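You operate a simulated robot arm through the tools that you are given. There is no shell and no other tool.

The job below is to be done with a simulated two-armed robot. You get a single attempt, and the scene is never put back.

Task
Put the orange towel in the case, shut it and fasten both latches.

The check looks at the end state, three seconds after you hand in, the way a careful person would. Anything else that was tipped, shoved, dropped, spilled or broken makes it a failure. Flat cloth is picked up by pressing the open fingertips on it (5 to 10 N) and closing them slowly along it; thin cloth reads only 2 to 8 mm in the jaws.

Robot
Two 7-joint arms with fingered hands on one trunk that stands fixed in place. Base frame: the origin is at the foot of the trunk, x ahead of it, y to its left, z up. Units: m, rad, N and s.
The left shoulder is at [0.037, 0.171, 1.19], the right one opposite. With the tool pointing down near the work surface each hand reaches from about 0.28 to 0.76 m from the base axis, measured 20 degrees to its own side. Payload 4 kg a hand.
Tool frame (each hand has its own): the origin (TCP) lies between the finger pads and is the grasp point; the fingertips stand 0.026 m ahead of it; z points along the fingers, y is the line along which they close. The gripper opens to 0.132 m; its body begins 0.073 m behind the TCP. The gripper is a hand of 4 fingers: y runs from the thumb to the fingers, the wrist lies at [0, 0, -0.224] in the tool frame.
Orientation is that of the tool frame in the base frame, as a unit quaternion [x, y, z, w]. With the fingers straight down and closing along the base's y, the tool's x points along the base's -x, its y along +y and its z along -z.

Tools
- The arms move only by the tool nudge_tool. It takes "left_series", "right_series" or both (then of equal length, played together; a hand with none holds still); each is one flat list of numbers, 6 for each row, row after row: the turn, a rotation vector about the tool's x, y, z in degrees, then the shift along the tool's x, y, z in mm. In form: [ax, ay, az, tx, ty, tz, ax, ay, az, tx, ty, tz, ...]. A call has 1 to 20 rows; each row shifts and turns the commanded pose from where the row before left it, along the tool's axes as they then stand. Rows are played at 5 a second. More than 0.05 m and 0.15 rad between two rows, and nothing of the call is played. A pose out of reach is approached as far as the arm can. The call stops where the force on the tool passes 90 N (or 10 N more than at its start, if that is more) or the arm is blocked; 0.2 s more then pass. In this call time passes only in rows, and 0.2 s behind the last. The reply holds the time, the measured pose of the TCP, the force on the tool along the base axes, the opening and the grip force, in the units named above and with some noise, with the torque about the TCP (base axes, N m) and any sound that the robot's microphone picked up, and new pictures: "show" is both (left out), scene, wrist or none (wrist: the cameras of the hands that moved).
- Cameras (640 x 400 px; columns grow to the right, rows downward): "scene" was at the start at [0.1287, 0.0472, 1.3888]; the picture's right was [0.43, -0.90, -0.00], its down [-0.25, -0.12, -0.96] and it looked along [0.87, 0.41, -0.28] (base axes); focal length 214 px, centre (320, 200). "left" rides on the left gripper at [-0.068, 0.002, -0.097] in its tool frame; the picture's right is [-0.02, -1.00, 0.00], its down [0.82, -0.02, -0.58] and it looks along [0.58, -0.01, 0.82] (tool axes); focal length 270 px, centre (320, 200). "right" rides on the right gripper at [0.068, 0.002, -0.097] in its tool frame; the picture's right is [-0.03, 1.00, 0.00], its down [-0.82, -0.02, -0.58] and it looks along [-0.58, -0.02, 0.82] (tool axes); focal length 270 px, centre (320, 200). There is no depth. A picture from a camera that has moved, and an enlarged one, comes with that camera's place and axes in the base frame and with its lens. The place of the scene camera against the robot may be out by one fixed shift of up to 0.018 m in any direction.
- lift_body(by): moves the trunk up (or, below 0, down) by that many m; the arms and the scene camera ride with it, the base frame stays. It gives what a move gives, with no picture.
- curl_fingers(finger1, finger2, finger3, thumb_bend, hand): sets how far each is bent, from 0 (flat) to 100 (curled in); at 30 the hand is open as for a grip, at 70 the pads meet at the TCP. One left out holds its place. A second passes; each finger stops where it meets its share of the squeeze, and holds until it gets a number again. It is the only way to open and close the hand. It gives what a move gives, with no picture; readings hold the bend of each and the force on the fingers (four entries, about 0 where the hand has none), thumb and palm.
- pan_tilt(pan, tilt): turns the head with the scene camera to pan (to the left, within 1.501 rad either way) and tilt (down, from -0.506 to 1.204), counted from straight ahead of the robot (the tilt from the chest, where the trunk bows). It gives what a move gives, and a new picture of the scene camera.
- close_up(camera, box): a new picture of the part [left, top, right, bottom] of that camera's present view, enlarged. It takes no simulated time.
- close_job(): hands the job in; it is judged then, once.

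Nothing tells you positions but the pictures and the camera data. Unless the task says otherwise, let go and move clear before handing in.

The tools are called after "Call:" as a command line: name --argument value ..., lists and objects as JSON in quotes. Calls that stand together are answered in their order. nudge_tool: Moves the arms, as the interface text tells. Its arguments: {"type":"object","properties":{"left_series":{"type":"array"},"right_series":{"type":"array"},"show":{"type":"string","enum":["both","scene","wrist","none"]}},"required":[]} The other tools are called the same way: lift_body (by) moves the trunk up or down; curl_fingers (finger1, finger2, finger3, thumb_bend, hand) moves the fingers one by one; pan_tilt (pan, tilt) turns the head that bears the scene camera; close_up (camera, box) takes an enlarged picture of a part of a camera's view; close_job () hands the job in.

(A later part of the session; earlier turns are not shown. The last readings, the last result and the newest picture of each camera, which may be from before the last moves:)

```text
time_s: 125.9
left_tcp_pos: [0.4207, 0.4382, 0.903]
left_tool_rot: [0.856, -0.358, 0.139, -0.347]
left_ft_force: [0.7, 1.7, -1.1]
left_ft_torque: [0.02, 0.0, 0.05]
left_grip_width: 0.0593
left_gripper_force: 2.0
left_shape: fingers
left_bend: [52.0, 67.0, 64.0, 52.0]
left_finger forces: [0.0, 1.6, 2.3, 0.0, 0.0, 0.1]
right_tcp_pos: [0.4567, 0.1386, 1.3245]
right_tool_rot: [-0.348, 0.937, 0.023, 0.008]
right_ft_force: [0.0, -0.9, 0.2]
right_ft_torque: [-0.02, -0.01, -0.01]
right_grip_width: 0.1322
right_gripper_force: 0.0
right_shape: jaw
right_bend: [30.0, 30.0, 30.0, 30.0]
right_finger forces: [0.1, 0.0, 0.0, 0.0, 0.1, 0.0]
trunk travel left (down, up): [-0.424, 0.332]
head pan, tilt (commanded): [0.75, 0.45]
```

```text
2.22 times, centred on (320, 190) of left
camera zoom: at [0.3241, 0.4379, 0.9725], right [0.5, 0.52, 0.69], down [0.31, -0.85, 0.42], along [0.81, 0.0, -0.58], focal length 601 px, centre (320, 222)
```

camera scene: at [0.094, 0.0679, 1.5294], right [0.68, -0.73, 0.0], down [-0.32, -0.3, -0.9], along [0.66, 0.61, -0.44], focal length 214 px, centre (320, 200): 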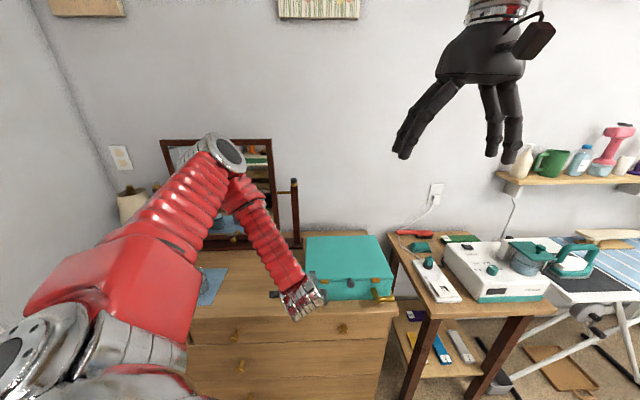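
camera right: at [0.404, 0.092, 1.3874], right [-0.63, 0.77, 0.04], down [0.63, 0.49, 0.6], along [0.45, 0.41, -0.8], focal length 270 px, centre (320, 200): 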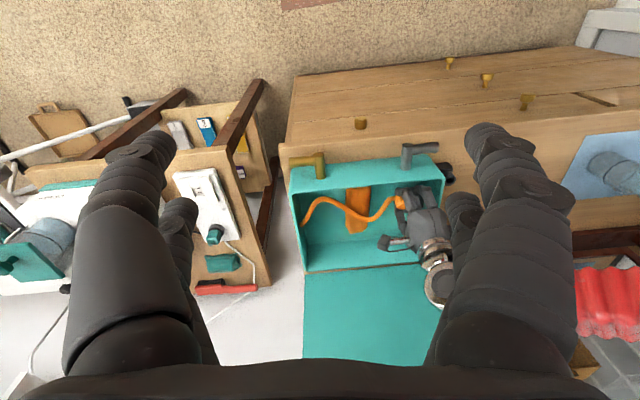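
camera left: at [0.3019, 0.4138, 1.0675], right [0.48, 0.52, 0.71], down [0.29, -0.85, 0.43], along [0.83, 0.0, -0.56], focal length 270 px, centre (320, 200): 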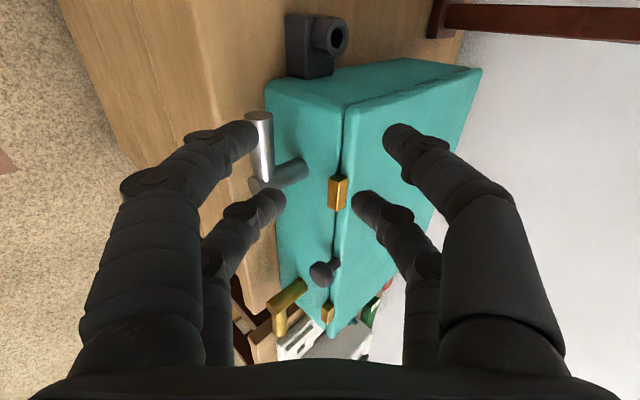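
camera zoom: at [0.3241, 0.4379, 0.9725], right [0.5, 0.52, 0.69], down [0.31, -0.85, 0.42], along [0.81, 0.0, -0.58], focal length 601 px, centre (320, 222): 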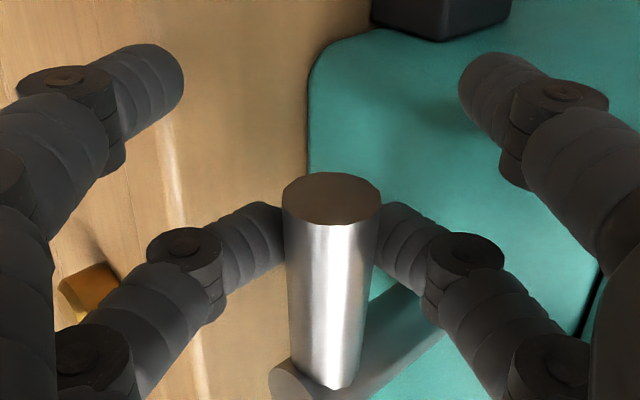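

The lever is pinched lightly. I'll turn it up about its hub in a small trial step, rotating the hand with it, and check the forces.

Call:
nudge_tool --left_series '[0, -3.6, 3.47, 0.74, -3.75, -3.9, 0, -3.6, 3.47, 0.74, -3.75, -3.9]' --show "none"

Call:
close_up --camera "left" --box '[180, 100, 460, 280]'

Call:
close_up --camera "scene" --box '[280, 200, 400, 290]'

```text
time_s: 126.5
left_tcp_pos: [0.4237, 0.436, 0.9143]
left_tool_rot: [0.839, -0.387, 0.064, -0.376]
left_ft_force: [0.1, 0.7, -1.4]
left_ft_torque: [0.01, 0.04, 0.01]
left_grip_width: 0.0593
left_gripper_force: 2.1
left_shape: fingers
left_bend: [52.0, 66.0, 64.0, 52.0]
left_finger forces: [0.1, 1.9, 2.3, 0.0, 0.1, 0.0]
right_tcp_pos: [0.4567, 0.1402, 1.3235]
right_tool_rot: [-0.348, 0.937, 0.024, 0.008]
right_ft_force: [-0.2, 0.2, 0.3]
right_ft_torque: [-0.04, 0.02, -0.01]
right_grip_width: 0.132
right_gripper_force: 0.0
right_shape: jaw
right_bend: [30.0, 30.0, 30.0, 30.0]
right_finger forces: [0.0, 0.1, 0.0, 0.0, 0.0, 0.0]
trunk travel left (down, up): [-0.424, 0.332]
head pan, tilt (commanded): [0.75, 0.45]
```

```text
2.22 times, centred on (320, 190) of left
camera zoom: at [0.3354, 0.4273, 0.995], right [0.58, 0.44, 0.69], down [0.35, -0.9, 0.27], along [0.73, 0.08, -0.67], focal length 601 px, centre (320, 222)
```

zoom: 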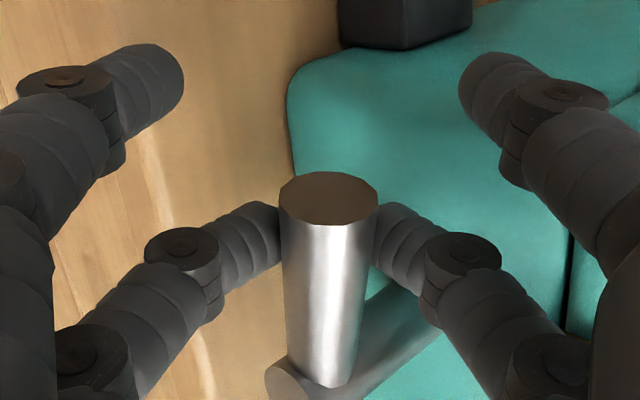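

```text
4.44 times, centred on (340, 245) of scene
camera zoom: at [0.1111, 0.0696, 1.3785], right [0.68, -0.73, 0.0], down [-0.32, -0.3, -0.9], along [0.66, 0.61, -0.44], focal length 953 px, centre (231, 0)
```

zoom: 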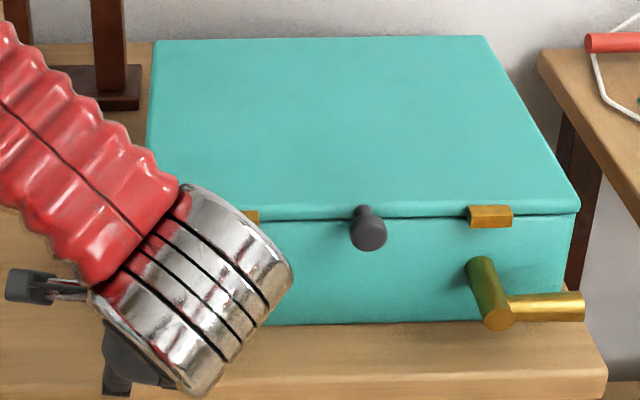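

The lever turns upward easily with the hand. Continuing another 40 degrees.

Call:
nudge_tool --left_series '[0, -3.6, 3.47, 0.74, -3.75, -3.9, 0, -3.6, 3.47, 0.74, -3.75, -3.9, 0, -3.6, 3.47, 0.74, -3.75, -3.9, 0, -3.6, 3.47, 0.74, -3.75, -3.9, 0, -3.6, 3.47, 0.74, -3.75, -3.9, 0, -3.6, 3.47, 0.74, -3.75, -3.9, 0, -3.6, 3.47, 0.74, -3.75, -3.9, 0, -3.6, 3.47, 0.74, -3.75, -3.9]' --show "none"

Call:
close_up --camera "left" --box '[160, 80, 480, 290]'

Call:
close_up --camera "scene" --box '[260, 190, 400, 300]'

```text
time_s: 128.3
left_tcp_pos: [0.4399, 0.4201, 0.9498]
left_tool_rot: [0.712, -0.47, -0.238, -0.464]
left_ft_force: [2.3, -0.1, -2.5]
left_ft_torque: [-0.02, -0.01, -0.01]
left_grip_width: 0.0594
left_gripper_force: 2.8
left_shape: fingers
left_bend: [52.0, 67.0, 64.0, 52.0]
left_finger forces: [0.0, 1.7, 2.5, 0.1, 0.0, 0.1]
right_tcp_pos: [0.4574, 0.1395, 1.3224]
right_tool_rot: [-0.347, 0.937, 0.024, 0.008]
right_ft_force: [0.2, -1.3, 0.3]
right_ft_torque: [-0.01, 0.03, 0.02]
right_grip_width: 0.1318
right_gripper_force: 0.1
right_shape: jaw
right_bend: [30.0, 30.0, 30.0, 30.0]
right_finger forces: [0.0, 0.0, 0.0, 0.0, 0.1, 0.1]
trunk travel left (down, up): [-0.424, 0.332]
head pan, tilt (commanded): [0.75, 0.45]
```

```text
1.90 times, centred on (320, 185) of left
camera zoom: at [0.3976, 0.3651, 1.0466], right [0.88, 0.14, 0.46], down [0.33, -0.87, -0.36], along [0.35, 0.46, -0.81], focal length 515 px, centre (320, 229)
```

zoom: 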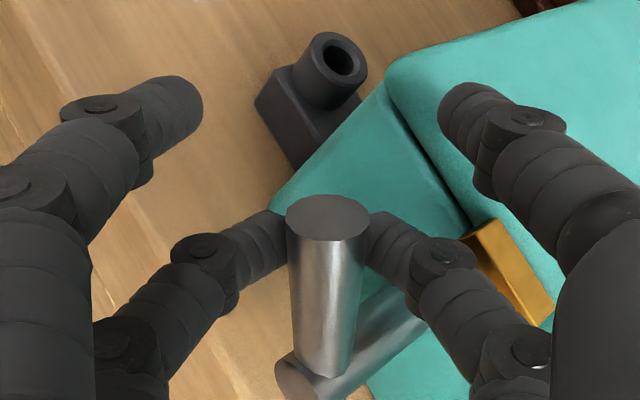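

```text
3.64 times, centred on (330, 245) of scene
camera zoom: at [0.1119, 0.0697, 1.3784], right [0.68, -0.73, 0.0], down [-0.32, -0.3, -0.9], along [0.66, 0.61, -0.44], focal length 780 px, centre (284, 36)
```

zoom: 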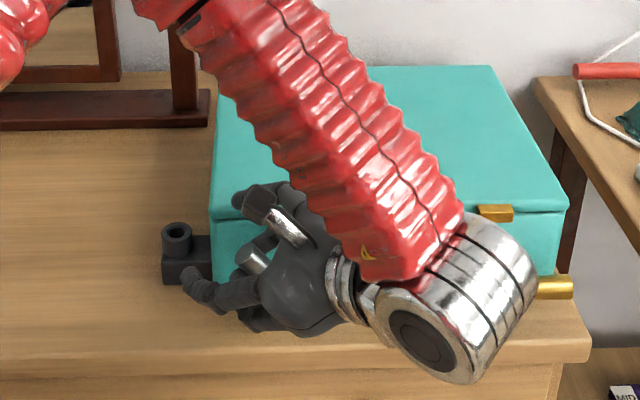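

Turning well, about 50 degrees now. Continuing 30 more.

Call:
nudge_tool --left_series '[0, -3.6, 3.47, 0.74, -3.75, -3.9, 0, -3.6, 3.47, 0.74, -3.75, -3.9, 0, -3.6, 3.47, 0.74, -3.75, -3.9, 0, -3.6, 3.47, 0.74, -3.75, -3.9, 0, -3.6, 3.47, 0.74, -3.75, -3.9, 0, -3.6, 3.47, 0.74, -3.75, -3.9]' --show "none"

Call:
close_up --camera "left" --box '[160, 80, 480, 290]'

Call:
close_up --camera "scene" --box '[260, 190, 400, 300]'

```text
time_s: 129.7
left_tcp_pos: [0.4474, 0.488, 0.9847]
left_tool_rot: [0.561, -0.497, -0.444, -0.492]
left_ft_force: [0.1, 0.0, -0.2]
left_ft_torque: [0.03, -0.01, 0.02]
left_grip_width: 0.0591
left_gripper_force: 0.1
left_shape: fingers
left_bend: [52.0, 69.0, 67.0, 52.0]
left_finger forces: [0.1, 0.0, 0.0, 0.1, 0.0, 0.1]
left hand out of reach, approached as far as the arm can: row 2, 3, 4, 5, 6
right_tcp_pos: [0.4554, 0.1406, 1.3234]
right_tool_rot: [-0.348, 0.937, 0.023, 0.009]
right_ft_force: [0.1, 0.2, 0.2]
right_ft_torque: [-0.03, 0.05, 0.04]
right_grip_width: 0.132
right_gripper_force: 0.1
right_shape: jaw
right_bend: [30.0, 30.0, 30.0, 30.0]
right_finger forces: [0.0, 0.0, 0.1, 0.0, 0.1, 0.0]
trunk travel left (down, up): [-0.424, 0.332]
head pan, tilt (commanded): [0.75, 0.45]
```

```text
1.90 times, centred on (320, 185) of left
camera zoom: at [0.4374, 0.4005, 1.0639], right [0.99, 0.03, 0.14], down [0.12, -0.67, -0.73], along [0.07, 0.74, -0.67], focal length 515 px, centre (320, 229)
```

zoom: 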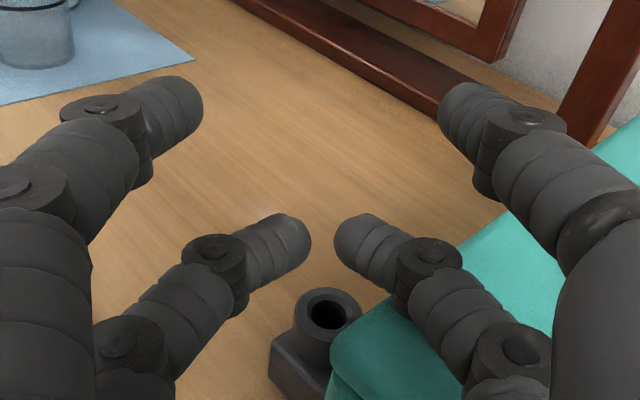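

```text
3.64 times, centred on (330, 245) of scene
camera zoom: at [0.1111, 0.0698, 1.3785], right [0.68, -0.73, 0.0], down [-0.32, -0.3, -0.9], along [0.66, 0.61, -0.44], focal length 780 px, centre (284, 36)
```

zoom: 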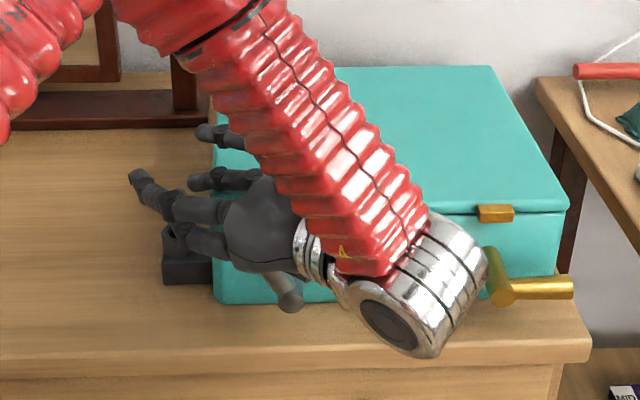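

The arm ran out of reach and the hand slid off the lever. Raising it clear before looking at the latch.

Call:
nudge_tool --left_series '[0, 0, 0, -30, 0, -5, 0, 0, 0, -40, 0, -10, 0, 0, 0, -40, 0, -20]' --show "both"

Call:
close_up --camera "scene" --box '[260, 190, 400, 300]'

Call:
close_up --camera "right" --box '[270, 110, 480, 250]'

```text
time_s: 130.5
left_tcp_pos: [0.4318, 0.49, 1.0979]
left_tool_rot: [0.56, -0.497, -0.443, -0.493]
left_ft_force: [-0.3, -0.1, 0.0]
left_ft_torque: [0.0, -0.02, -0.01]
left_grip_width: 0.0594
left_gripper_force: 0.1
left_shape: fingers
left_bend: [52.0, 69.0, 67.0, 52.0]
left_finger forces: [0.1, 0.1, 0.0, 0.0, 0.0, 0.2]
left hand out of reach, approached as far as the arm can: row 1, 2, 3
right_tcp_pos: [0.4549, 0.1394, 1.3251]
right_tool_rot: [-0.348, 0.937, 0.024, 0.009]
right_ft_force: [-0.8, -0.5, -0.4]
right_ft_torque: [-0.03, -0.03, -0.01]
right_grip_width: 0.1319
right_gripper_force: 0.1
right_shape: jaw
right_bend: [30.0, 30.0, 30.0, 30.0]
right_finger forces: [0.0, 0.0, 0.0, 0.1, 0.0, 0.0]
trunk travel left (down, up): [-0.424, 0.332]
head pan, tilt (commanded): [0.75, 0.45]
camera scene: at [0.1098, 0.0692, 1.3787], right [0.68, -0.73, 0.0], down [-0.32, -0.3, -0.9], along [0.66, 0.61, -0.43], focal length 214 px, centre (320, 200)
camera left: at [0.4216, 0.402, 1.1773], right [0.99, 0.02, 0.14], down [0.12, -0.67, -0.73], along [0.08, 0.74, -0.67], focal length 270 px, centre (320, 200)
```

scene: 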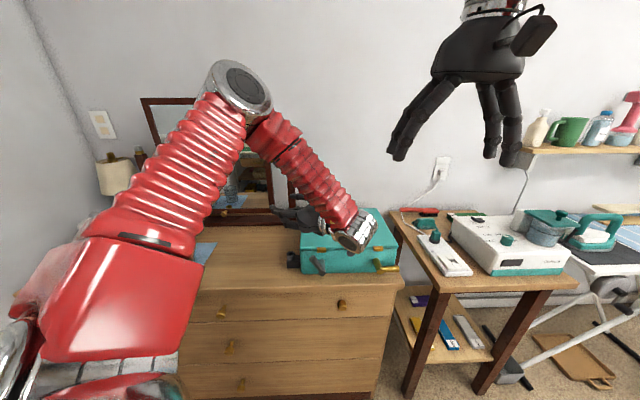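
left: 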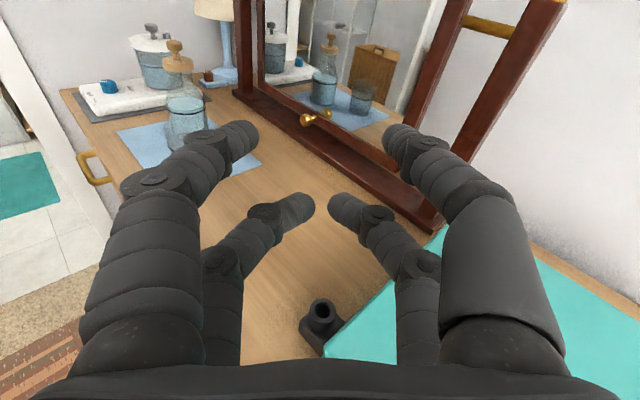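

```text
3.64 times, centred on (330, 245) of scene
camera zoom: at [0.1098, 0.0692, 1.3787], right [0.68, -0.73, 0.0], down [-0.32, -0.3, -0.9], along [0.66, 0.61, -0.43], focal length 780 px, centre (284, 36)
```

zoom: 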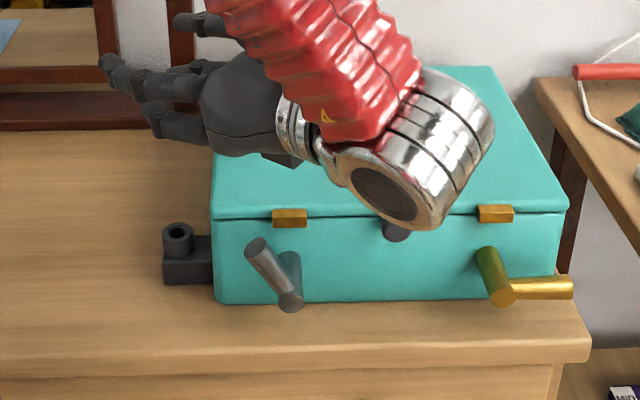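

```text
2.86 times, centred on (375, 180) of right
camera zoom: at [0.4016, 0.0911, 1.4196], right [-0.63, 0.77, 0.04], down [0.63, 0.49, 0.6], along [0.45, 0.41, -0.8], focal length 772 px, centre (163, 257)
```

zoom: 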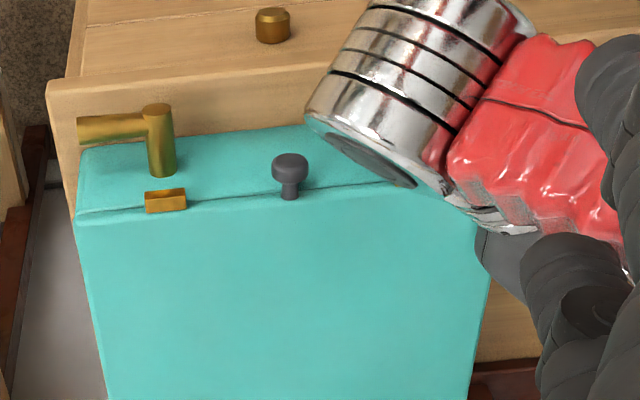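

The left lever now stands at about 55 degrees and holds there, so it can simply be pushed the rest of the way. I'll turn the hand back to pointing down at this height.

Call:
nudge_tool --left_series '[0, 5.76, -5.55, 0, 0, 0, 0, 5.76, -5.55, 0, 0, 0, 0, 5.76, -5.55, 0, 0, 0, 0, 5.76, -5.55, 0, 0, 0, 0, 5.76, -5.55, 0, 0, 0, 0, 5.76, -5.55, 0, 0, 0, 0, 5.76, -5.55, 0, 0, 0, 0, 5.76, -5.55, 0, 0, 0, 0, 5.76, -5.55, 0, 0, 0, 0, 5.76, -5.55, 0, 0, 0, -7.5, 0, 0, 0, 0, 0, -7.5, 0, 0, 0, 0, 0, -7.5, 0, 0, 0, 0, 0, -7.5, 0, 0, 0, 0, 0, -7.5, 0, 0, 0, 0, 0, -7.5, 0, 0, 0, 0, 0]' --show "both"

```text
time_s: 133.9
left_tcp_pos: [0.4326, 0.4908, 1.0978]
left_tool_rot: [0.923, -0.384, -0.008, 0.009]
left_ft_force: [-0.1, 0.1, -0.6]
left_ft_torque: [-0.01, 0.02, -0.02]
left_grip_width: 0.0589
left_gripper_force: 0.0
left_shape: fingers
left_bend: [52.0, 69.0, 67.0, 52.0]
left_finger forces: [0.0, 0.1, 0.0, 0.0, 0.0, 0.1]
right_tcp_pos: [0.4562, 0.1396, 1.3241]
right_tool_rot: [-0.348, 0.937, 0.024, 0.008]
right_ft_force: [0.2, -0.2, 0.3]
right_ft_torque: [0.02, -0.01, 0.02]
right_grip_width: 0.1319
right_gripper_force: 0.0
right_shape: jaw
right_bend: [30.0, 30.0, 30.0, 30.0]
right_finger forces: [0.0, 0.1, 0.0, 0.0, 0.0, 0.0]
trunk travel left (down, up): [-0.424, 0.332]
head pan, tilt (commanded): [0.75, 0.45]
camera scene: at [0.1115, 0.0697, 1.3784], right [0.68, -0.73, 0.0], down [-0.32, -0.3, -0.9], along [0.66, 0.61, -0.44], focal length 214 px, centre (320, 200)
camera left: at [0.385, 0.5399, 1.1948], right [0.69, 0.72, -0.02], down [0.6, -0.56, 0.57], along [0.4, -0.41, -0.82], focal length 270 px, centre (320, 200)
```

scene: 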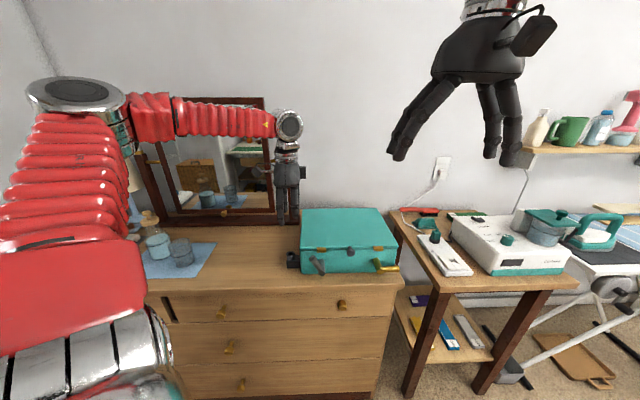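
left: 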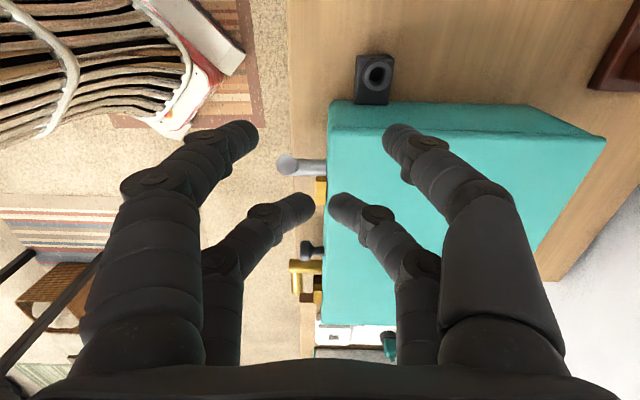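

Call:
close_up --camera "left" --box '[250, 130, 370, 230]'

Call:
close_up --camera "scene" --box '[290, 200, 410, 290]'

```text
4.00 times, centred on (310, 180) of left
camera zoom: at [0.385, 0.5399, 1.1948], right [0.69, 0.72, -0.02], down [0.6, -0.56, 0.57], along [0.4, -0.41, -0.82], focal length 1081 px, centre (360, 280)
```

zoom: 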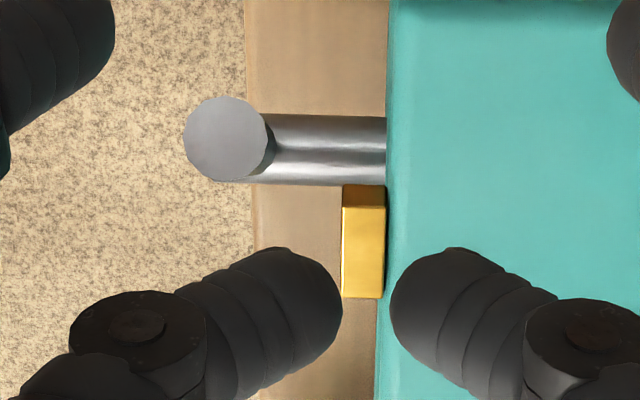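

```text
4.44 times, centred on (350, 245) of scene
camera zoom: at [0.1115, 0.0697, 1.3784], right [0.68, -0.73, 0.0], down [-0.32, -0.3, -0.9], along [0.66, 0.61, -0.44], focal length 953 px, centre (187, 0)
```

zoom: 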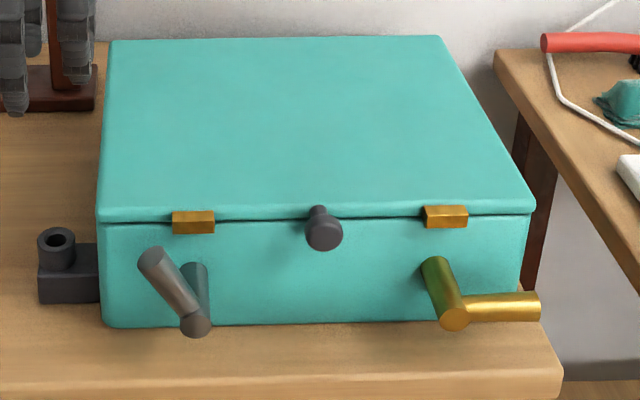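

Closing all fingers into a compact pusher and bringing it down to the left of the raised lever.

Call:
curl_fingers --hand "left" --finger1 73 --finger2 73 --finger3 73 --thumb_bend 73

Call:
nudge_tool --left_series '[0, 0, 0, 0, 20, 20, 0, 0, 0, 0, 21, 30, 0, 0, 0, 0, 0, 45, 0, 0, 0, 0, 0, 40]' --show "none"

Call:
close_up --camera "left" --box '[180, 80, 460, 280]'

Call:
close_up --camera "scene" --box '[280, 200, 360, 290]'

```text
time_s: 134.9
left_tcp_pos: [0.4324, 0.492, 1.0981]
left_tool_rot: [0.923, -0.384, -0.009, 0.007]
left_ft_force: [-0.5, -0.4, 0.0]
left_ft_torque: [-0.03, 0.02, 0.01]
left_grip_width: 0.0
left_gripper_force: 0.1
left_shape: fingers
left_bend: [72.0, 72.0, 72.0, 72.0]
left_finger forces: [0.0, 0.0, 0.0, 0.0, 0.0, 0.0]
right_tcp_pos: [0.4557, 0.1383, 1.3245]
right_tool_rot: [-0.348, 0.937, 0.024, 0.008]
right_ft_force: [-1.2, -0.1, -0.6]
right_ft_torque: [-0.01, -0.01, -0.02]
right_grip_width: 0.132
right_gripper_force: 0.0
right_shape: jaw
right_bend: [30.0, 30.0, 30.0, 30.0]
right_finger forces: [0.0, 0.1, 0.1, 0.1, 0.0, 0.0]
trunk travel left (down, up): [-0.424, 0.332]
head pan, tilt (commanded): [0.75, 0.45]
```

```text
time_s: 135.9
left_tcp_pos: [0.3996, 0.4604, 0.9619]
left_tool_rot: [0.923, -0.384, -0.008, 0.007]
left_ft_force: [-0.1, 0.0, 0.1]
left_ft_torque: [-0.07, -0.01, 0.01]
left_grip_width: 0.0
left_gripper_force: 0.0
left_shape: fingers
left_bend: [72.0, 72.0, 72.0, 72.0]
left_finger forces: [0.0, 0.0, 0.1, 0.1, 0.0, 0.0]
right_tcp_pos: [0.4565, 0.1392, 1.3239]
right_tool_rot: [-0.348, 0.937, 0.024, 0.007]
right_ft_force: [-0.8, 0.7, -0.4]
right_ft_torque: [0.03, 0.0, 0.04]
right_grip_width: 0.132
right_gripper_force: 0.1
right_shape: jaw
right_bend: [30.0, 30.0, 30.0, 30.0]
right_finger forces: [0.0, 0.0, 0.0, 0.0, 0.0, 0.0]
trunk travel left (down, up): [-0.424, 0.332]
head pan, tilt (commanded): [0.75, 0.45]
```

```text
2.00 times, centred on (320, 180) of left
camera zoom: at [0.3515, 0.5081, 1.0596], right [0.69, 0.72, -0.02], down [0.6, -0.56, 0.57], along [0.4, -0.4, -0.82], focal length 541 px, centre (320, 240)
```

zoom: 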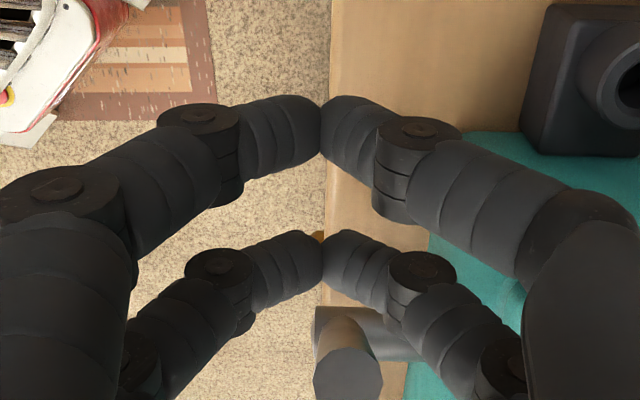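

```text
4.44 times, centred on (320, 245) of scene
camera zoom: at [0.1113, 0.0699, 1.3784], right [0.68, -0.73, 0.0], down [-0.32, -0.3, -0.9], along [0.66, 0.61, -0.44], focal length 953 px, centre (320, 0)
```

zoom: 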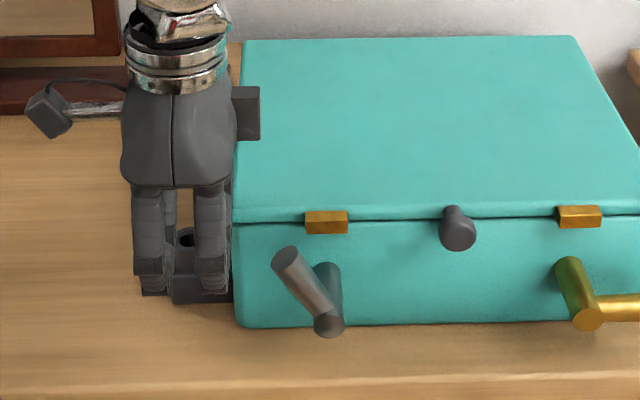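

The pusher is to the left of the lever tip. Pushing gently to the right in small steps.

Call:
nudge_tool --left_series '[0, 0, 0, 7, -3, 5, 0, 0, 0, 7, 0, 0, 0, 0, 0, 7, 0, 0, 0, 0, 0, 6, 0, 0, 0, 0, 0, 5, 0, 0]' --show "none"

Call:
close_up --camera "scene" --box '[280, 200, 360, 290]'

```text
time_s: 137.1
left_tcp_pos: [0.4258, 0.4415, 0.9576]
left_tool_rot: [0.923, -0.383, -0.009, 0.008]
left_ft_force: [-0.9, 1.3, 0.0]
left_ft_torque: [0.03, 0.04, 0.02]
left_grip_width: 0.0
left_gripper_force: 0.1
left_shape: fingers
left_bend: [72.0, 72.0, 72.0, 72.0]
left_finger forces: [0.0, 0.0, 0.0, 0.0, 0.0, 0.1]
right_tcp_pos: [0.4552, 0.1399, 1.3244]
right_tool_rot: [-0.348, 0.937, 0.023, 0.008]
right_ft_force: [-0.6, 0.5, -0.3]
right_ft_torque: [0.0, 0.01, 0.03]
right_grip_width: 0.132
right_gripper_force: 0.0
right_shape: jaw
right_bend: [30.0, 30.0, 30.0, 30.0]
right_finger forces: [0.0, 0.0, 0.0, 0.0, 0.0, 0.0]
trunk travel left (down, up): [-0.424, 0.332]
head pan, tilt (commanded): [0.75, 0.45]
```

```text
4.44 times, centred on (320, 245) of scene
camera zoom: at [0.111, 0.0697, 1.3785], right [0.68, -0.73, 0.0], down [-0.32, -0.3, -0.9], along [0.66, 0.61, -0.44], focal length 953 px, centre (320, 0)
```

zoom: 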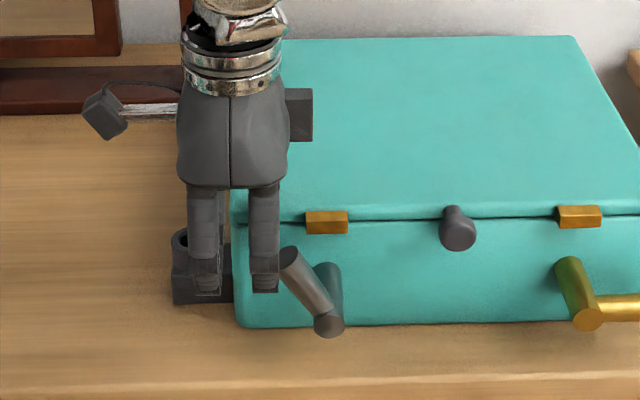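

Call:
nudge_tool --left_series '[0, 0, 0, 5, 0, 0, 0, 0, 0, 5, 0, 0, 0, 0, 0, 4, 0, 0]' --show "none"

Call:
close_up --camera "scene" --box '[280, 200, 360, 290]'

```text
time_s: 137.9
left_tcp_pos: [0.4369, 0.4307, 0.957]
left_tool_rot: [0.923, -0.384, -0.008, 0.007]
left_ft_force: [-0.8, 0.5, 0.3]
left_ft_torque: [0.03, 0.01, 0.0]
left_grip_width: 0.0
left_gripper_force: 0.0
left_shape: fingers
left_bend: [72.0, 72.0, 72.0, 72.0]
left_finger forces: [0.0, 0.2, 0.1, 0.1, 0.0, 0.0]
right_tcp_pos: [0.4558, 0.1385, 1.3228]
right_tool_rot: [-0.349, 0.937, 0.024, 0.008]
right_ft_force: [-0.4, 0.3, 0.3]
right_ft_torque: [0.02, 0.0, 0.03]
right_grip_width: 0.132
right_gripper_force: 0.1
right_shape: jaw
right_bend: [30.0, 30.0, 30.0, 30.0]
right_finger forces: [0.0, 0.0, 0.0, 0.0, 0.1, 0.1]
trunk travel left (down, up): [-0.424, 0.332]
head pan, tilt (commanded): [0.75, 0.45]
```

```text
4.44 times, centred on (320, 245) of scene
camera zoom: at [0.1109, 0.0695, 1.3785], right [0.68, -0.73, 0.0], down [-0.32, -0.3, -0.9], along [0.66, 0.61, -0.44], focal length 953 px, centre (320, 0)
```

zoom: 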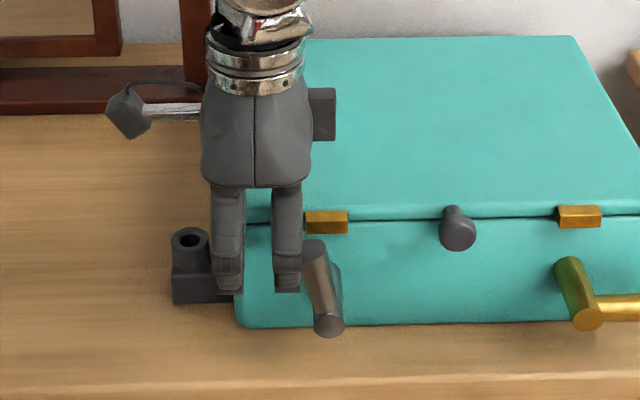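

Call:
nudge_tool --left_series '[0, 0, 0, 4, 0, 0, 0, 0, 0, 4, 0, 0]' --show "none"

Call:
nudge_tool --left_series '[0, 0, 0, 3, 0, 0, 0, 0, 0, 0, 0, 0]' --show "none"

Call:
close_up --camera "scene" --box '[280, 200, 360, 290]'

```text
time_s: 138.5
left_tcp_pos: [0.4426, 0.4254, 0.958]
left_tool_rot: [0.924, -0.383, -0.008, 0.007]
left_ft_force: [0.0, 0.3, 0.1]
left_ft_torque: [0.0, 0.0, 0.04]
left_grip_width: 0.0
left_gripper_force: 0.0
left_shape: fingers
left_bend: [72.0, 72.0, 72.0, 72.0]
left_finger forces: [0.1, 0.1, 0.0, 0.1, 0.1, 0.1]
right_tcp_pos: [0.4559, 0.1396, 1.3233]
right_tool_rot: [-0.348, 0.937, 0.025, 0.008]
right_ft_force: [-0.4, -0.1, 0.5]
right_ft_torque: [-0.01, 0.01, 0.02]
right_grip_width: 0.1319
right_gripper_force: 0.0
right_shape: jaw
right_bend: [30.0, 30.0, 30.0, 30.0]
right_finger forces: [0.0, 0.0, 0.1, 0.1, 0.0, 0.1]
trunk travel left (down, up): [-0.424, 0.332]
head pan, tilt (commanded): [0.75, 0.45]
```

```text
time_s: 139.1
left_tcp_pos: [0.4444, 0.4247, 0.9572]
left_tool_rot: [0.923, -0.384, -0.008, 0.007]
left_ft_force: [-2.3, 2.6, 0.4]
left_ft_torque: [0.03, 0.0, 0.02]
left_grip_width: 0.0
left_gripper_force: 2.3
left_shape: fingers
left_bend: [72.0, 72.0, 72.0, 72.0]
left_finger forces: [0.0, 0.0, 5.3, 0.0, 0.0, 0.0]
right_tcp_pos: [0.4548, 0.1392, 1.323]
right_tool_rot: [-0.348, 0.937, 0.023, 0.008]
right_ft_force: [0.2, 0.1, -0.7]
right_ft_torque: [-0.01, -0.01, -0.01]
right_grip_width: 0.1316
right_gripper_force: 0.1
right_shape: jaw
right_bend: [30.0, 30.0, 30.0, 30.0]
right_finger forces: [0.0, 0.1, 0.1, 0.0, 0.1, 0.1]
trunk travel left (down, up): [-0.424, 0.332]
head pan, tilt (commanded): [0.75, 0.45]
```

```text
4.44 times, centred on (320, 245) of scene
camera zoom: at [0.1105, 0.0698, 1.3785], right [0.68, -0.73, 0.0], down [-0.32, -0.3, -0.9], along [0.66, 0.61, -0.44], focal length 953 px, centre (320, 0)
```

zoom: 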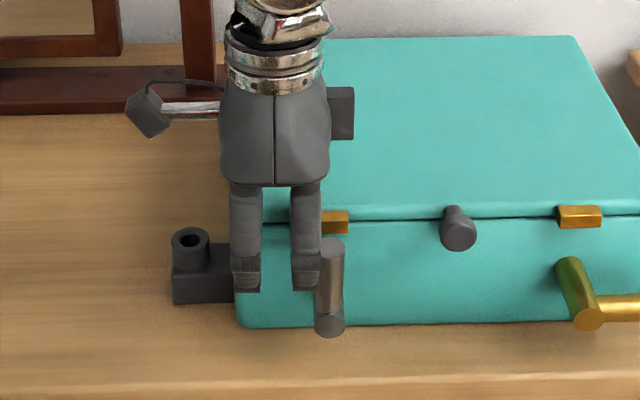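

The left lever now stands upright over its hasp. Backing off to check that it stays.

Call:
nudge_tool --left_series '[0, 0, 0, -10, 0, 0, 0, 0, 0, -20, 0, 0, 0, 0, 0, -20, 0, -20, 0, 0, 0, 0, 0, -40]' --show "none"

Call:
close_up --camera "scene" --box '[290, 200, 410, 290]'

Call:
close_up --camera "scene" --box '[305, 225, 345, 285]'

Call:
close_up --camera "left" --box '[240, 100, 480, 300]'

```text
time_s: 140.1
left_tcp_pos: [0.412, 0.4614, 1.0188]
left_tool_rot: [0.923, -0.384, -0.009, 0.007]
left_ft_force: [0.0, 0.8, -0.2]
left_ft_torque: [0.02, 0.02, 0.01]
left_grip_width: 0.0002
left_gripper_force: 0.2
left_shape: fingers
left_bend: [72.0, 72.0, 72.0, 72.0]
left_finger forces: [0.1, 0.1, 0.1, 0.1, 0.0, 0.1]
right_tcp_pos: [0.4543, 0.1382, 1.3245]
right_tool_rot: [-0.348, 0.937, 0.025, 0.008]
right_ft_force: [0.1, 0.7, 0.2]
right_ft_torque: [-0.01, -0.01, -0.01]
right_grip_width: 0.1318
right_gripper_force: 0.0
right_shape: jaw
right_bend: [30.0, 30.0, 30.0, 30.0]
right_finger forces: [0.1, 0.1, 0.0, 0.0, 0.0, 0.0]
trunk travel left (down, up): [-0.424, 0.332]
head pan, tilt (commanded): [0.75, 0.45]
```

```text
4.44 times, centred on (350, 245) of scene
camera zoom: at [0.1106, 0.0688, 1.3786], right [0.68, -0.73, 0.0], down [-0.32, -0.3, -0.9], along [0.66, 0.61, -0.44], focal length 953 px, centre (187, 0)
```

zoom: 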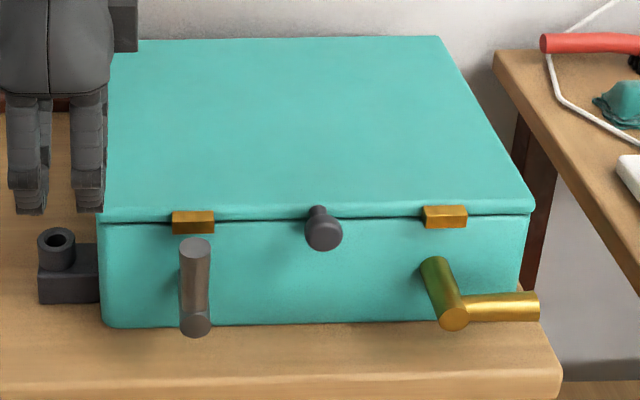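

```text
6.67 times, centred on (325, 255) of scene
camera zoom: at [0.1106, 0.0688, 1.3786], right [0.68, -0.73, 0.0], down [-0.32, -0.3, -0.9], along [0.66, 0.61, -0.44], focal length 1430 px, centre (287, -167)
```

zoom: 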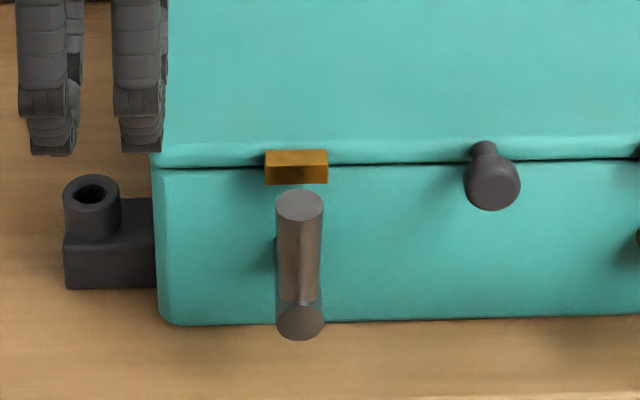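

```text
2.00 times, centred on (360, 200) of left
camera zoom: at [0.3643, 0.5095, 1.1157], right [0.69, 0.72, -0.02], down [0.6, -0.56, 0.57], along [0.4, -0.4, -0.82], focal length 541 px, centre (240, 200)
```

zoom: 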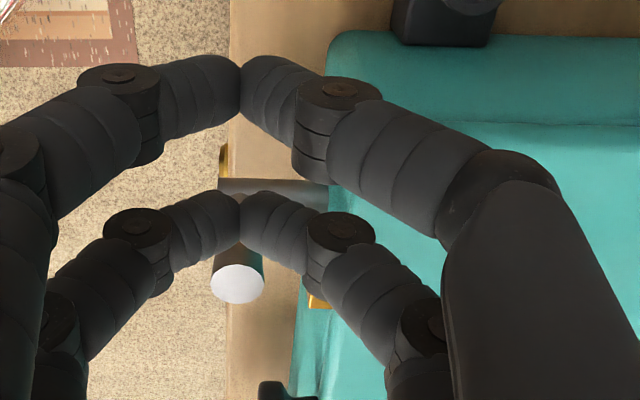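

The left lever stays upright. I'll test gently whether that's its end stop, keeping the hand slightly further from the hasp.

Call:
nudge_tool --left_series '[0, 0, 0, 0, 13, 25, 0, 0, 0, 0, 0, 32, 0, 0, 0, 20, 0, 0, 0, 0, 0, 18, 0, 0]' --show "none"

Call:
nudge_tool --left_series '[0, 0, 0, 4, 0, 0, 0, 0, 0, 3, 0, 0]' --show "none"

Call:
nudge_tool --left_series '[0, 0, 0, 2.5, 0, 0, 0, 0, 0, 2.5, 0, 0]' --show "none"

Call:
close_up --camera "scene" --box '[290, 210, 350, 285]'

```text
time_s: 141.1
left_tcp_pos: [0.4275, 0.423, 0.9597]
left_tool_rot: [0.924, -0.383, -0.008, 0.006]
left_ft_force: [0.3, -0.5, 0.9]
left_ft_torque: [-0.03, 0.0, -0.01]
left_grip_width: 0.0001
left_gripper_force: 0.0
left_shape: fingers
left_bend: [72.0, 72.0, 72.0, 72.0]
left_finger forces: [0.0, 0.0, 0.0, 0.1, 0.0, 0.0]
right_tcp_pos: [0.4558, 0.1395, 1.323]
right_tool_rot: [-0.347, 0.937, 0.024, 0.008]
right_ft_force: [0.2, -0.4, 0.2]
right_ft_torque: [0.01, 0.01, -0.03]
right_grip_width: 0.1319
right_gripper_force: 0.2
right_shape: jaw
right_bend: [30.0, 30.0, 30.0, 30.0]
right_finger forces: [0.0, 0.0, 0.0, 0.0, 0.1, 0.1]
trunk travel left (down, up): [-0.424, 0.332]
head pan, tilt (commanded): [0.75, 0.45]
```

```text
time_s: 141.7
left_tcp_pos: [0.4317, 0.4191, 0.9609]
left_tool_rot: [0.923, -0.384, -0.007, 0.007]
left_ft_force: [-0.1, 0.8, 0.2]
left_ft_torque: [0.0, -0.01, -0.02]
left_grip_width: 0.0
left_gripper_force: 0.1
left_shape: fingers
left_bend: [72.0, 72.0, 72.0, 72.0]
left_finger forces: [0.0, 0.0, 0.1, 0.1, 0.0, 0.1]
right_tcp_pos: [0.4576, 0.1389, 1.3237]
right_tool_rot: [-0.347, 0.937, 0.024, 0.008]
right_ft_force: [-0.7, 1.0, -1.2]
right_ft_torque: [0.0, -0.04, 0.01]
right_grip_width: 0.1319
right_gripper_force: 0.1
right_shape: jaw
right_bend: [30.0, 30.0, 30.0, 30.0]
right_finger forces: [0.0, 0.1, 0.0, 0.0, 0.1, 0.1]
trunk travel left (down, up): [-0.424, 0.332]
head pan, tilt (commanded): [0.75, 0.45]
```

```text
time_s: 142.3
left_tcp_pos: [0.4339, 0.4144, 0.9607]
left_tool_rot: [0.923, -0.384, -0.008, 0.007]
left_ft_force: [0.1, 0.7, 0.8]
left_ft_torque: [0.03, 0.01, -0.02]
left_grip_width: 0.0001
left_gripper_force: 0.0
left_shape: fingers
left_bend: [72.0, 72.0, 72.0, 72.0]
left_finger forces: [0.0, 0.0, 0.0, 0.0, 0.1, 0.1]
right_tcp_pos: [0.4565, 0.1391, 1.3242]
right_tool_rot: [-0.348, 0.937, 0.024, 0.009]
right_ft_force: [0.3, -0.5, -0.2]
right_ft_torque: [0.0, -0.01, -0.01]
right_grip_width: 0.1317
right_gripper_force: 0.1
right_shape: jaw
right_bend: [30.0, 30.0, 30.0, 30.0]
right_finger forces: [0.0, 0.0, 0.0, 0.0, 0.0, 0.0]
trunk travel left (down, up): [-0.424, 0.332]
head pan, tilt (commanded): [0.75, 0.45]
```

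```text
5.33 times, centred on (320, 248) of scene
camera zoom: at [0.1109, 0.0697, 1.3785], right [0.68, -0.73, 0.0], down [-0.32, -0.3, -0.9], along [0.66, 0.61, -0.44], focal length 1144 px, centre (320, -53)
```

zoom: 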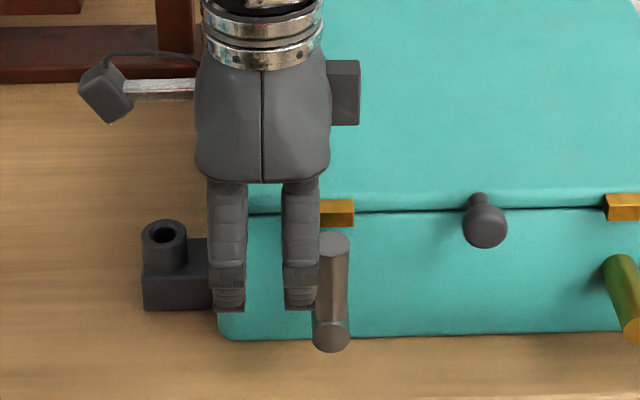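

Call:
nudge_tool --left_series '[0, 0, 0, -8, 0, 0, 0, 0, 0, 0, -7, 0, 0, 0, 0, 5, 0, 0]' --show "none"

Call:
nudge_tool --left_series '[0, 0, 0, 3, 0, 0, 0, 0, 0, 2, 0, 0]' --show "none"

Call:
nudge_tool --left_series '[0, 0, 0, 2, 0, 0, 0, 0, 0, 1.5, 0, 0]' --show "none"

Call:
close_up --camera "scene" --box '[290, 210, 350, 285]'

Call:
close_up --camera "left" --box '[200, 100, 440, 300]'

```text
time_s: 143.1
left_tcp_pos: [0.4377, 0.4224, 0.9609]
left_tool_rot: [0.924, -0.383, -0.008, 0.007]
left_ft_force: [0.7, -0.5, -0.8]
left_ft_torque: [-0.01, 0.01, -0.02]
left_grip_width: 0.0001
left_gripper_force: 0.0
left_shape: fingers
left_bend: [72.0, 72.0, 72.0, 72.0]
left_finger forces: [0.0, 0.0, 0.0, 0.1, 0.0, 0.0]
right_tcp_pos: [0.4557, 0.1397, 1.3249]
right_tool_rot: [-0.349, 0.937, 0.024, 0.007]
right_ft_force: [0.2, 0.3, 0.7]
right_ft_torque: [-0.03, 0.03, -0.05]
right_grip_width: 0.132
right_gripper_force: 0.0
right_shape: jaw
right_bend: [30.0, 30.0, 30.0, 30.0]
right_finger forces: [0.0, 0.1, 0.1, 0.0, 0.1, 0.1]
trunk travel left (down, up): [-0.424, 0.332]
head pan, tilt (commanded): [0.75, 0.45]
```

```text
time_s: 143.7
left_tcp_pos: [0.4421, 0.419, 0.961]
left_tool_rot: [0.923, -0.384, -0.008, 0.007]
left_ft_force: [-4.7, 4.0, -0.4]
left_ft_torque: [0.1, 0.09, 0.04]
left_grip_width: 0.0
left_gripper_force: 3.3
left_shape: fingers
left_bend: [72.0, 72.0, 72.0, 72.0]
left_finger forces: [0.0, 0.0, 8.0, 0.0, 0.1, 0.0]
right_tcp_pos: [0.4554, 0.1402, 1.3224]
right_tool_rot: [-0.348, 0.937, 0.023, 0.008]
right_ft_force: [-0.1, -0.3, -0.9]
right_ft_torque: [-0.01, 0.0, -0.01]
right_grip_width: 0.1322
right_gripper_force: 0.0
right_shape: jaw
right_bend: [30.0, 30.0, 30.0, 30.0]
right_finger forces: [0.1, 0.0, 0.0, 0.0, 0.0, 0.0]
trunk travel left (down, up): [-0.424, 0.332]
head pan, tilt (commanded): [0.75, 0.45]
```

```text
time_s: 144.3
left_tcp_pos: [0.4405, 0.4163, 0.9598]
left_tool_rot: [0.923, -0.384, -0.009, 0.007]
left_ft_force: [-9.6, 12.0, 4.0]
left_ft_torque: [0.16, 0.05, 0.19]
left_grip_width: 0.0001
left_gripper_force: 9.0
left_shape: fingers
left_bend: [72.0, 72.0, 72.0, 72.0]
left_finger forces: [0.0, 0.0, 17.6, 0.1, 0.0, 0.0]
right_tcp_pos: [0.454, 0.1406, 1.324]
right_tool_rot: [-0.349, 0.937, 0.023, 0.009]
right_ft_force: [0.5, -0.1, 0.0]
right_ft_torque: [0.04, 0.0, 0.05]
right_grip_width: 0.132
right_gripper_force: 0.0
right_shape: jaw
right_bend: [30.0, 30.0, 30.0, 30.0]
right_finger forces: [0.1, 0.0, 0.1, 0.0, 0.1, 0.0]
trunk travel left (down, up): [-0.424, 0.332]
head pan, tilt (commanded): [0.75, 0.45]
```

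```text
5.33 times, centred on (320, 248) of scene
camera zoom: at [0.1092, 0.0709, 1.3787], right [0.68, -0.73, 0.0], down [-0.32, -0.3, -0.9], along [0.66, 0.61, -0.44], focal length 1144 px, centre (320, -53)
```

zoom: 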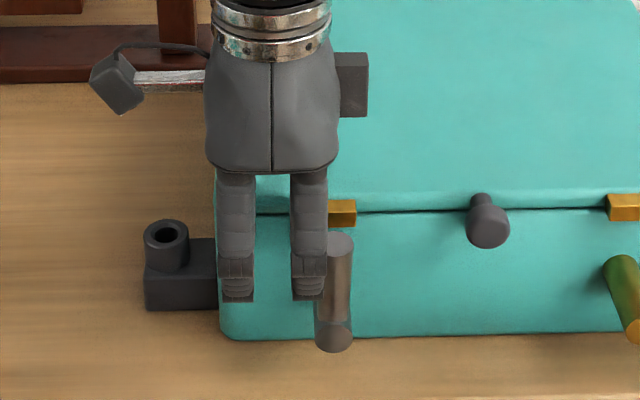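

```text
2.00 times, centred on (320, 200) of left
camera zoom: at [0.3924, 0.4657, 1.058], right [0.69, 0.72, -0.02], down [0.6, -0.56, 0.57], along [0.4, -0.4, -0.82], focal length 541 px, centre (320, 200)
```

zoom: 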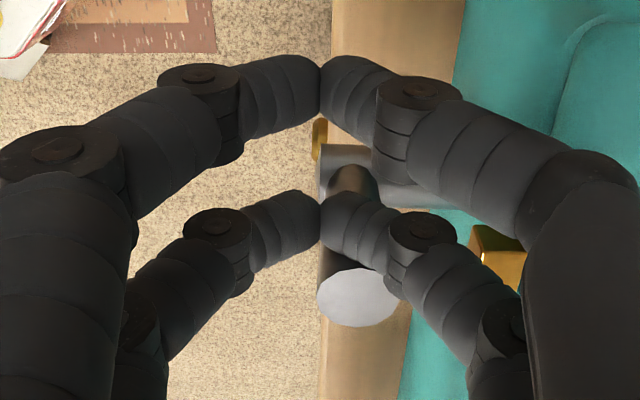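

That resistance at upright is the end stop, so the left latch is fully turned. Backing off and moving the right arm out of the way before doing the right latch with the left hand.

Call:
nudge_tool --left_series '[0, 0, 0, -6, 0, 0, 0, 0, 0, -20, 0, 0, 0, 0, 0, -20, 0, -10, 0, 0, 0, 0, 10, -40, 0, 0, 0, 0, 10, -40, 0, 0, 0, 0, 0, -40]' --right_series '[0, 0, 7.5, 10, -20, -10, 0, 0, 7.5, 10, -30, -10, 0, 0, 7.5, 10, -35, -10, 0, 0, 7.5, 10, -40, -10, 0, 0, 0, 10, -40, 0, 0, 0, 0, 10, -40, 0]' --show "both"

Call:
close_up --camera "scene" --box '[290, 200, 410, 290]'

```text
time_s: 145.7
left_tcp_pos: [0.4014, 0.4347, 1.0965]
left_tool_rot: [0.923, -0.384, -0.008, 0.006]
left_ft_force: [0.1, -0.6, 0.1]
left_ft_torque: [-0.01, -0.04, -0.02]
left_grip_width: 0.0001
left_gripper_force: 0.1
left_shape: fingers
left_bend: [72.0, 72.0, 72.0, 72.0]
left_finger forces: [0.0, 0.0, 0.0, 0.0, 0.1, 0.0]
right_tcp_pos: [0.474, -0.0815, 1.3558]
right_tool_rot: [-0.092, 0.995, 0.026, 0.002]
right_ft_force: [0.7, 0.5, 0.7]
right_ft_torque: [0.0, 0.0, 0.01]
right_grip_width: 0.1318
right_gripper_force: 0.1
right_shape: jaw
right_bend: [30.0, 30.0, 30.0, 30.0]
right_finger forces: [0.1, 0.0, 0.0, 0.0, 0.0, 0.0]
trunk travel left (down, up): [-0.424, 0.332]
head pan, tilt (commanded): [0.75, 0.45]
camera scene: at [0.11, 0.0677, 1.3787], right [0.68, -0.73, 0.0], down [-0.32, -0.3, -0.9], along [0.66, 0.61, -0.43], focal length 214 px, centre (320, 200)
camera right: at [0.4063, -0.0965, 1.4529], right [-0.16, 0.99, 0.05], down [0.81, 0.1, 0.58], along [0.57, 0.13, -0.81], focal length 270 px, centre (320, 200)
camera left: at [0.3539, 0.482, 1.1936], right [0.69, 0.72, -0.02], down [0.6, -0.56, 0.57], along [0.4, -0.4, -0.82], focal length 270 px, centre (320, 200)
```

scene: 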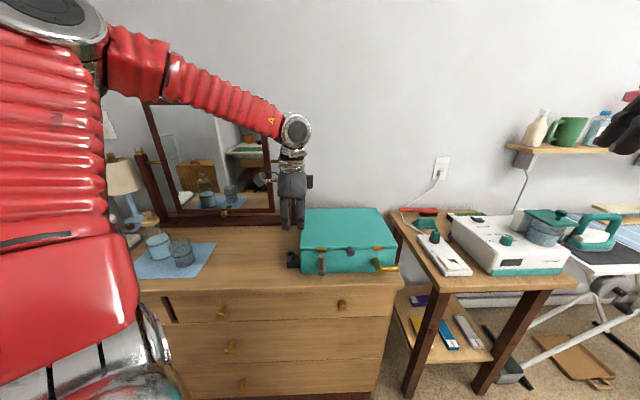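
right: 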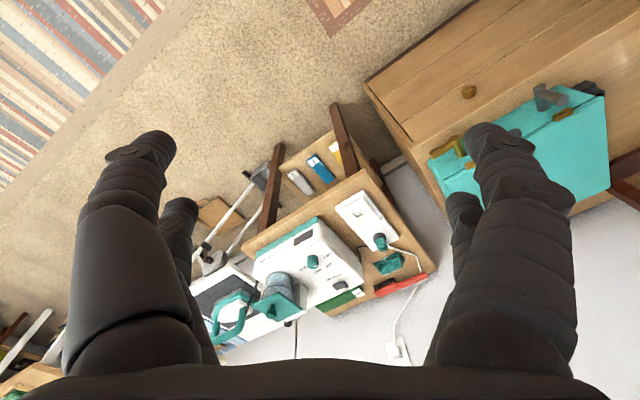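
left: 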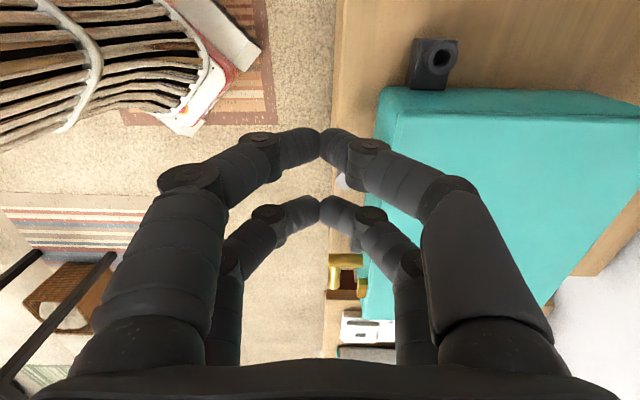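

```text
4.44 times, centred on (350, 245) of scene
camera zoom: at [0.11, 0.0677, 1.3787], right [0.68, -0.73, 0.0], down [-0.32, -0.3, -0.9], along [0.66, 0.61, -0.43], focal length 953 px, centre (187, 0)
```

zoom: 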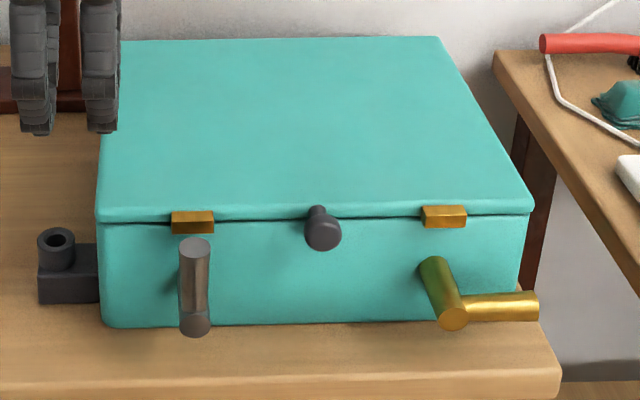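

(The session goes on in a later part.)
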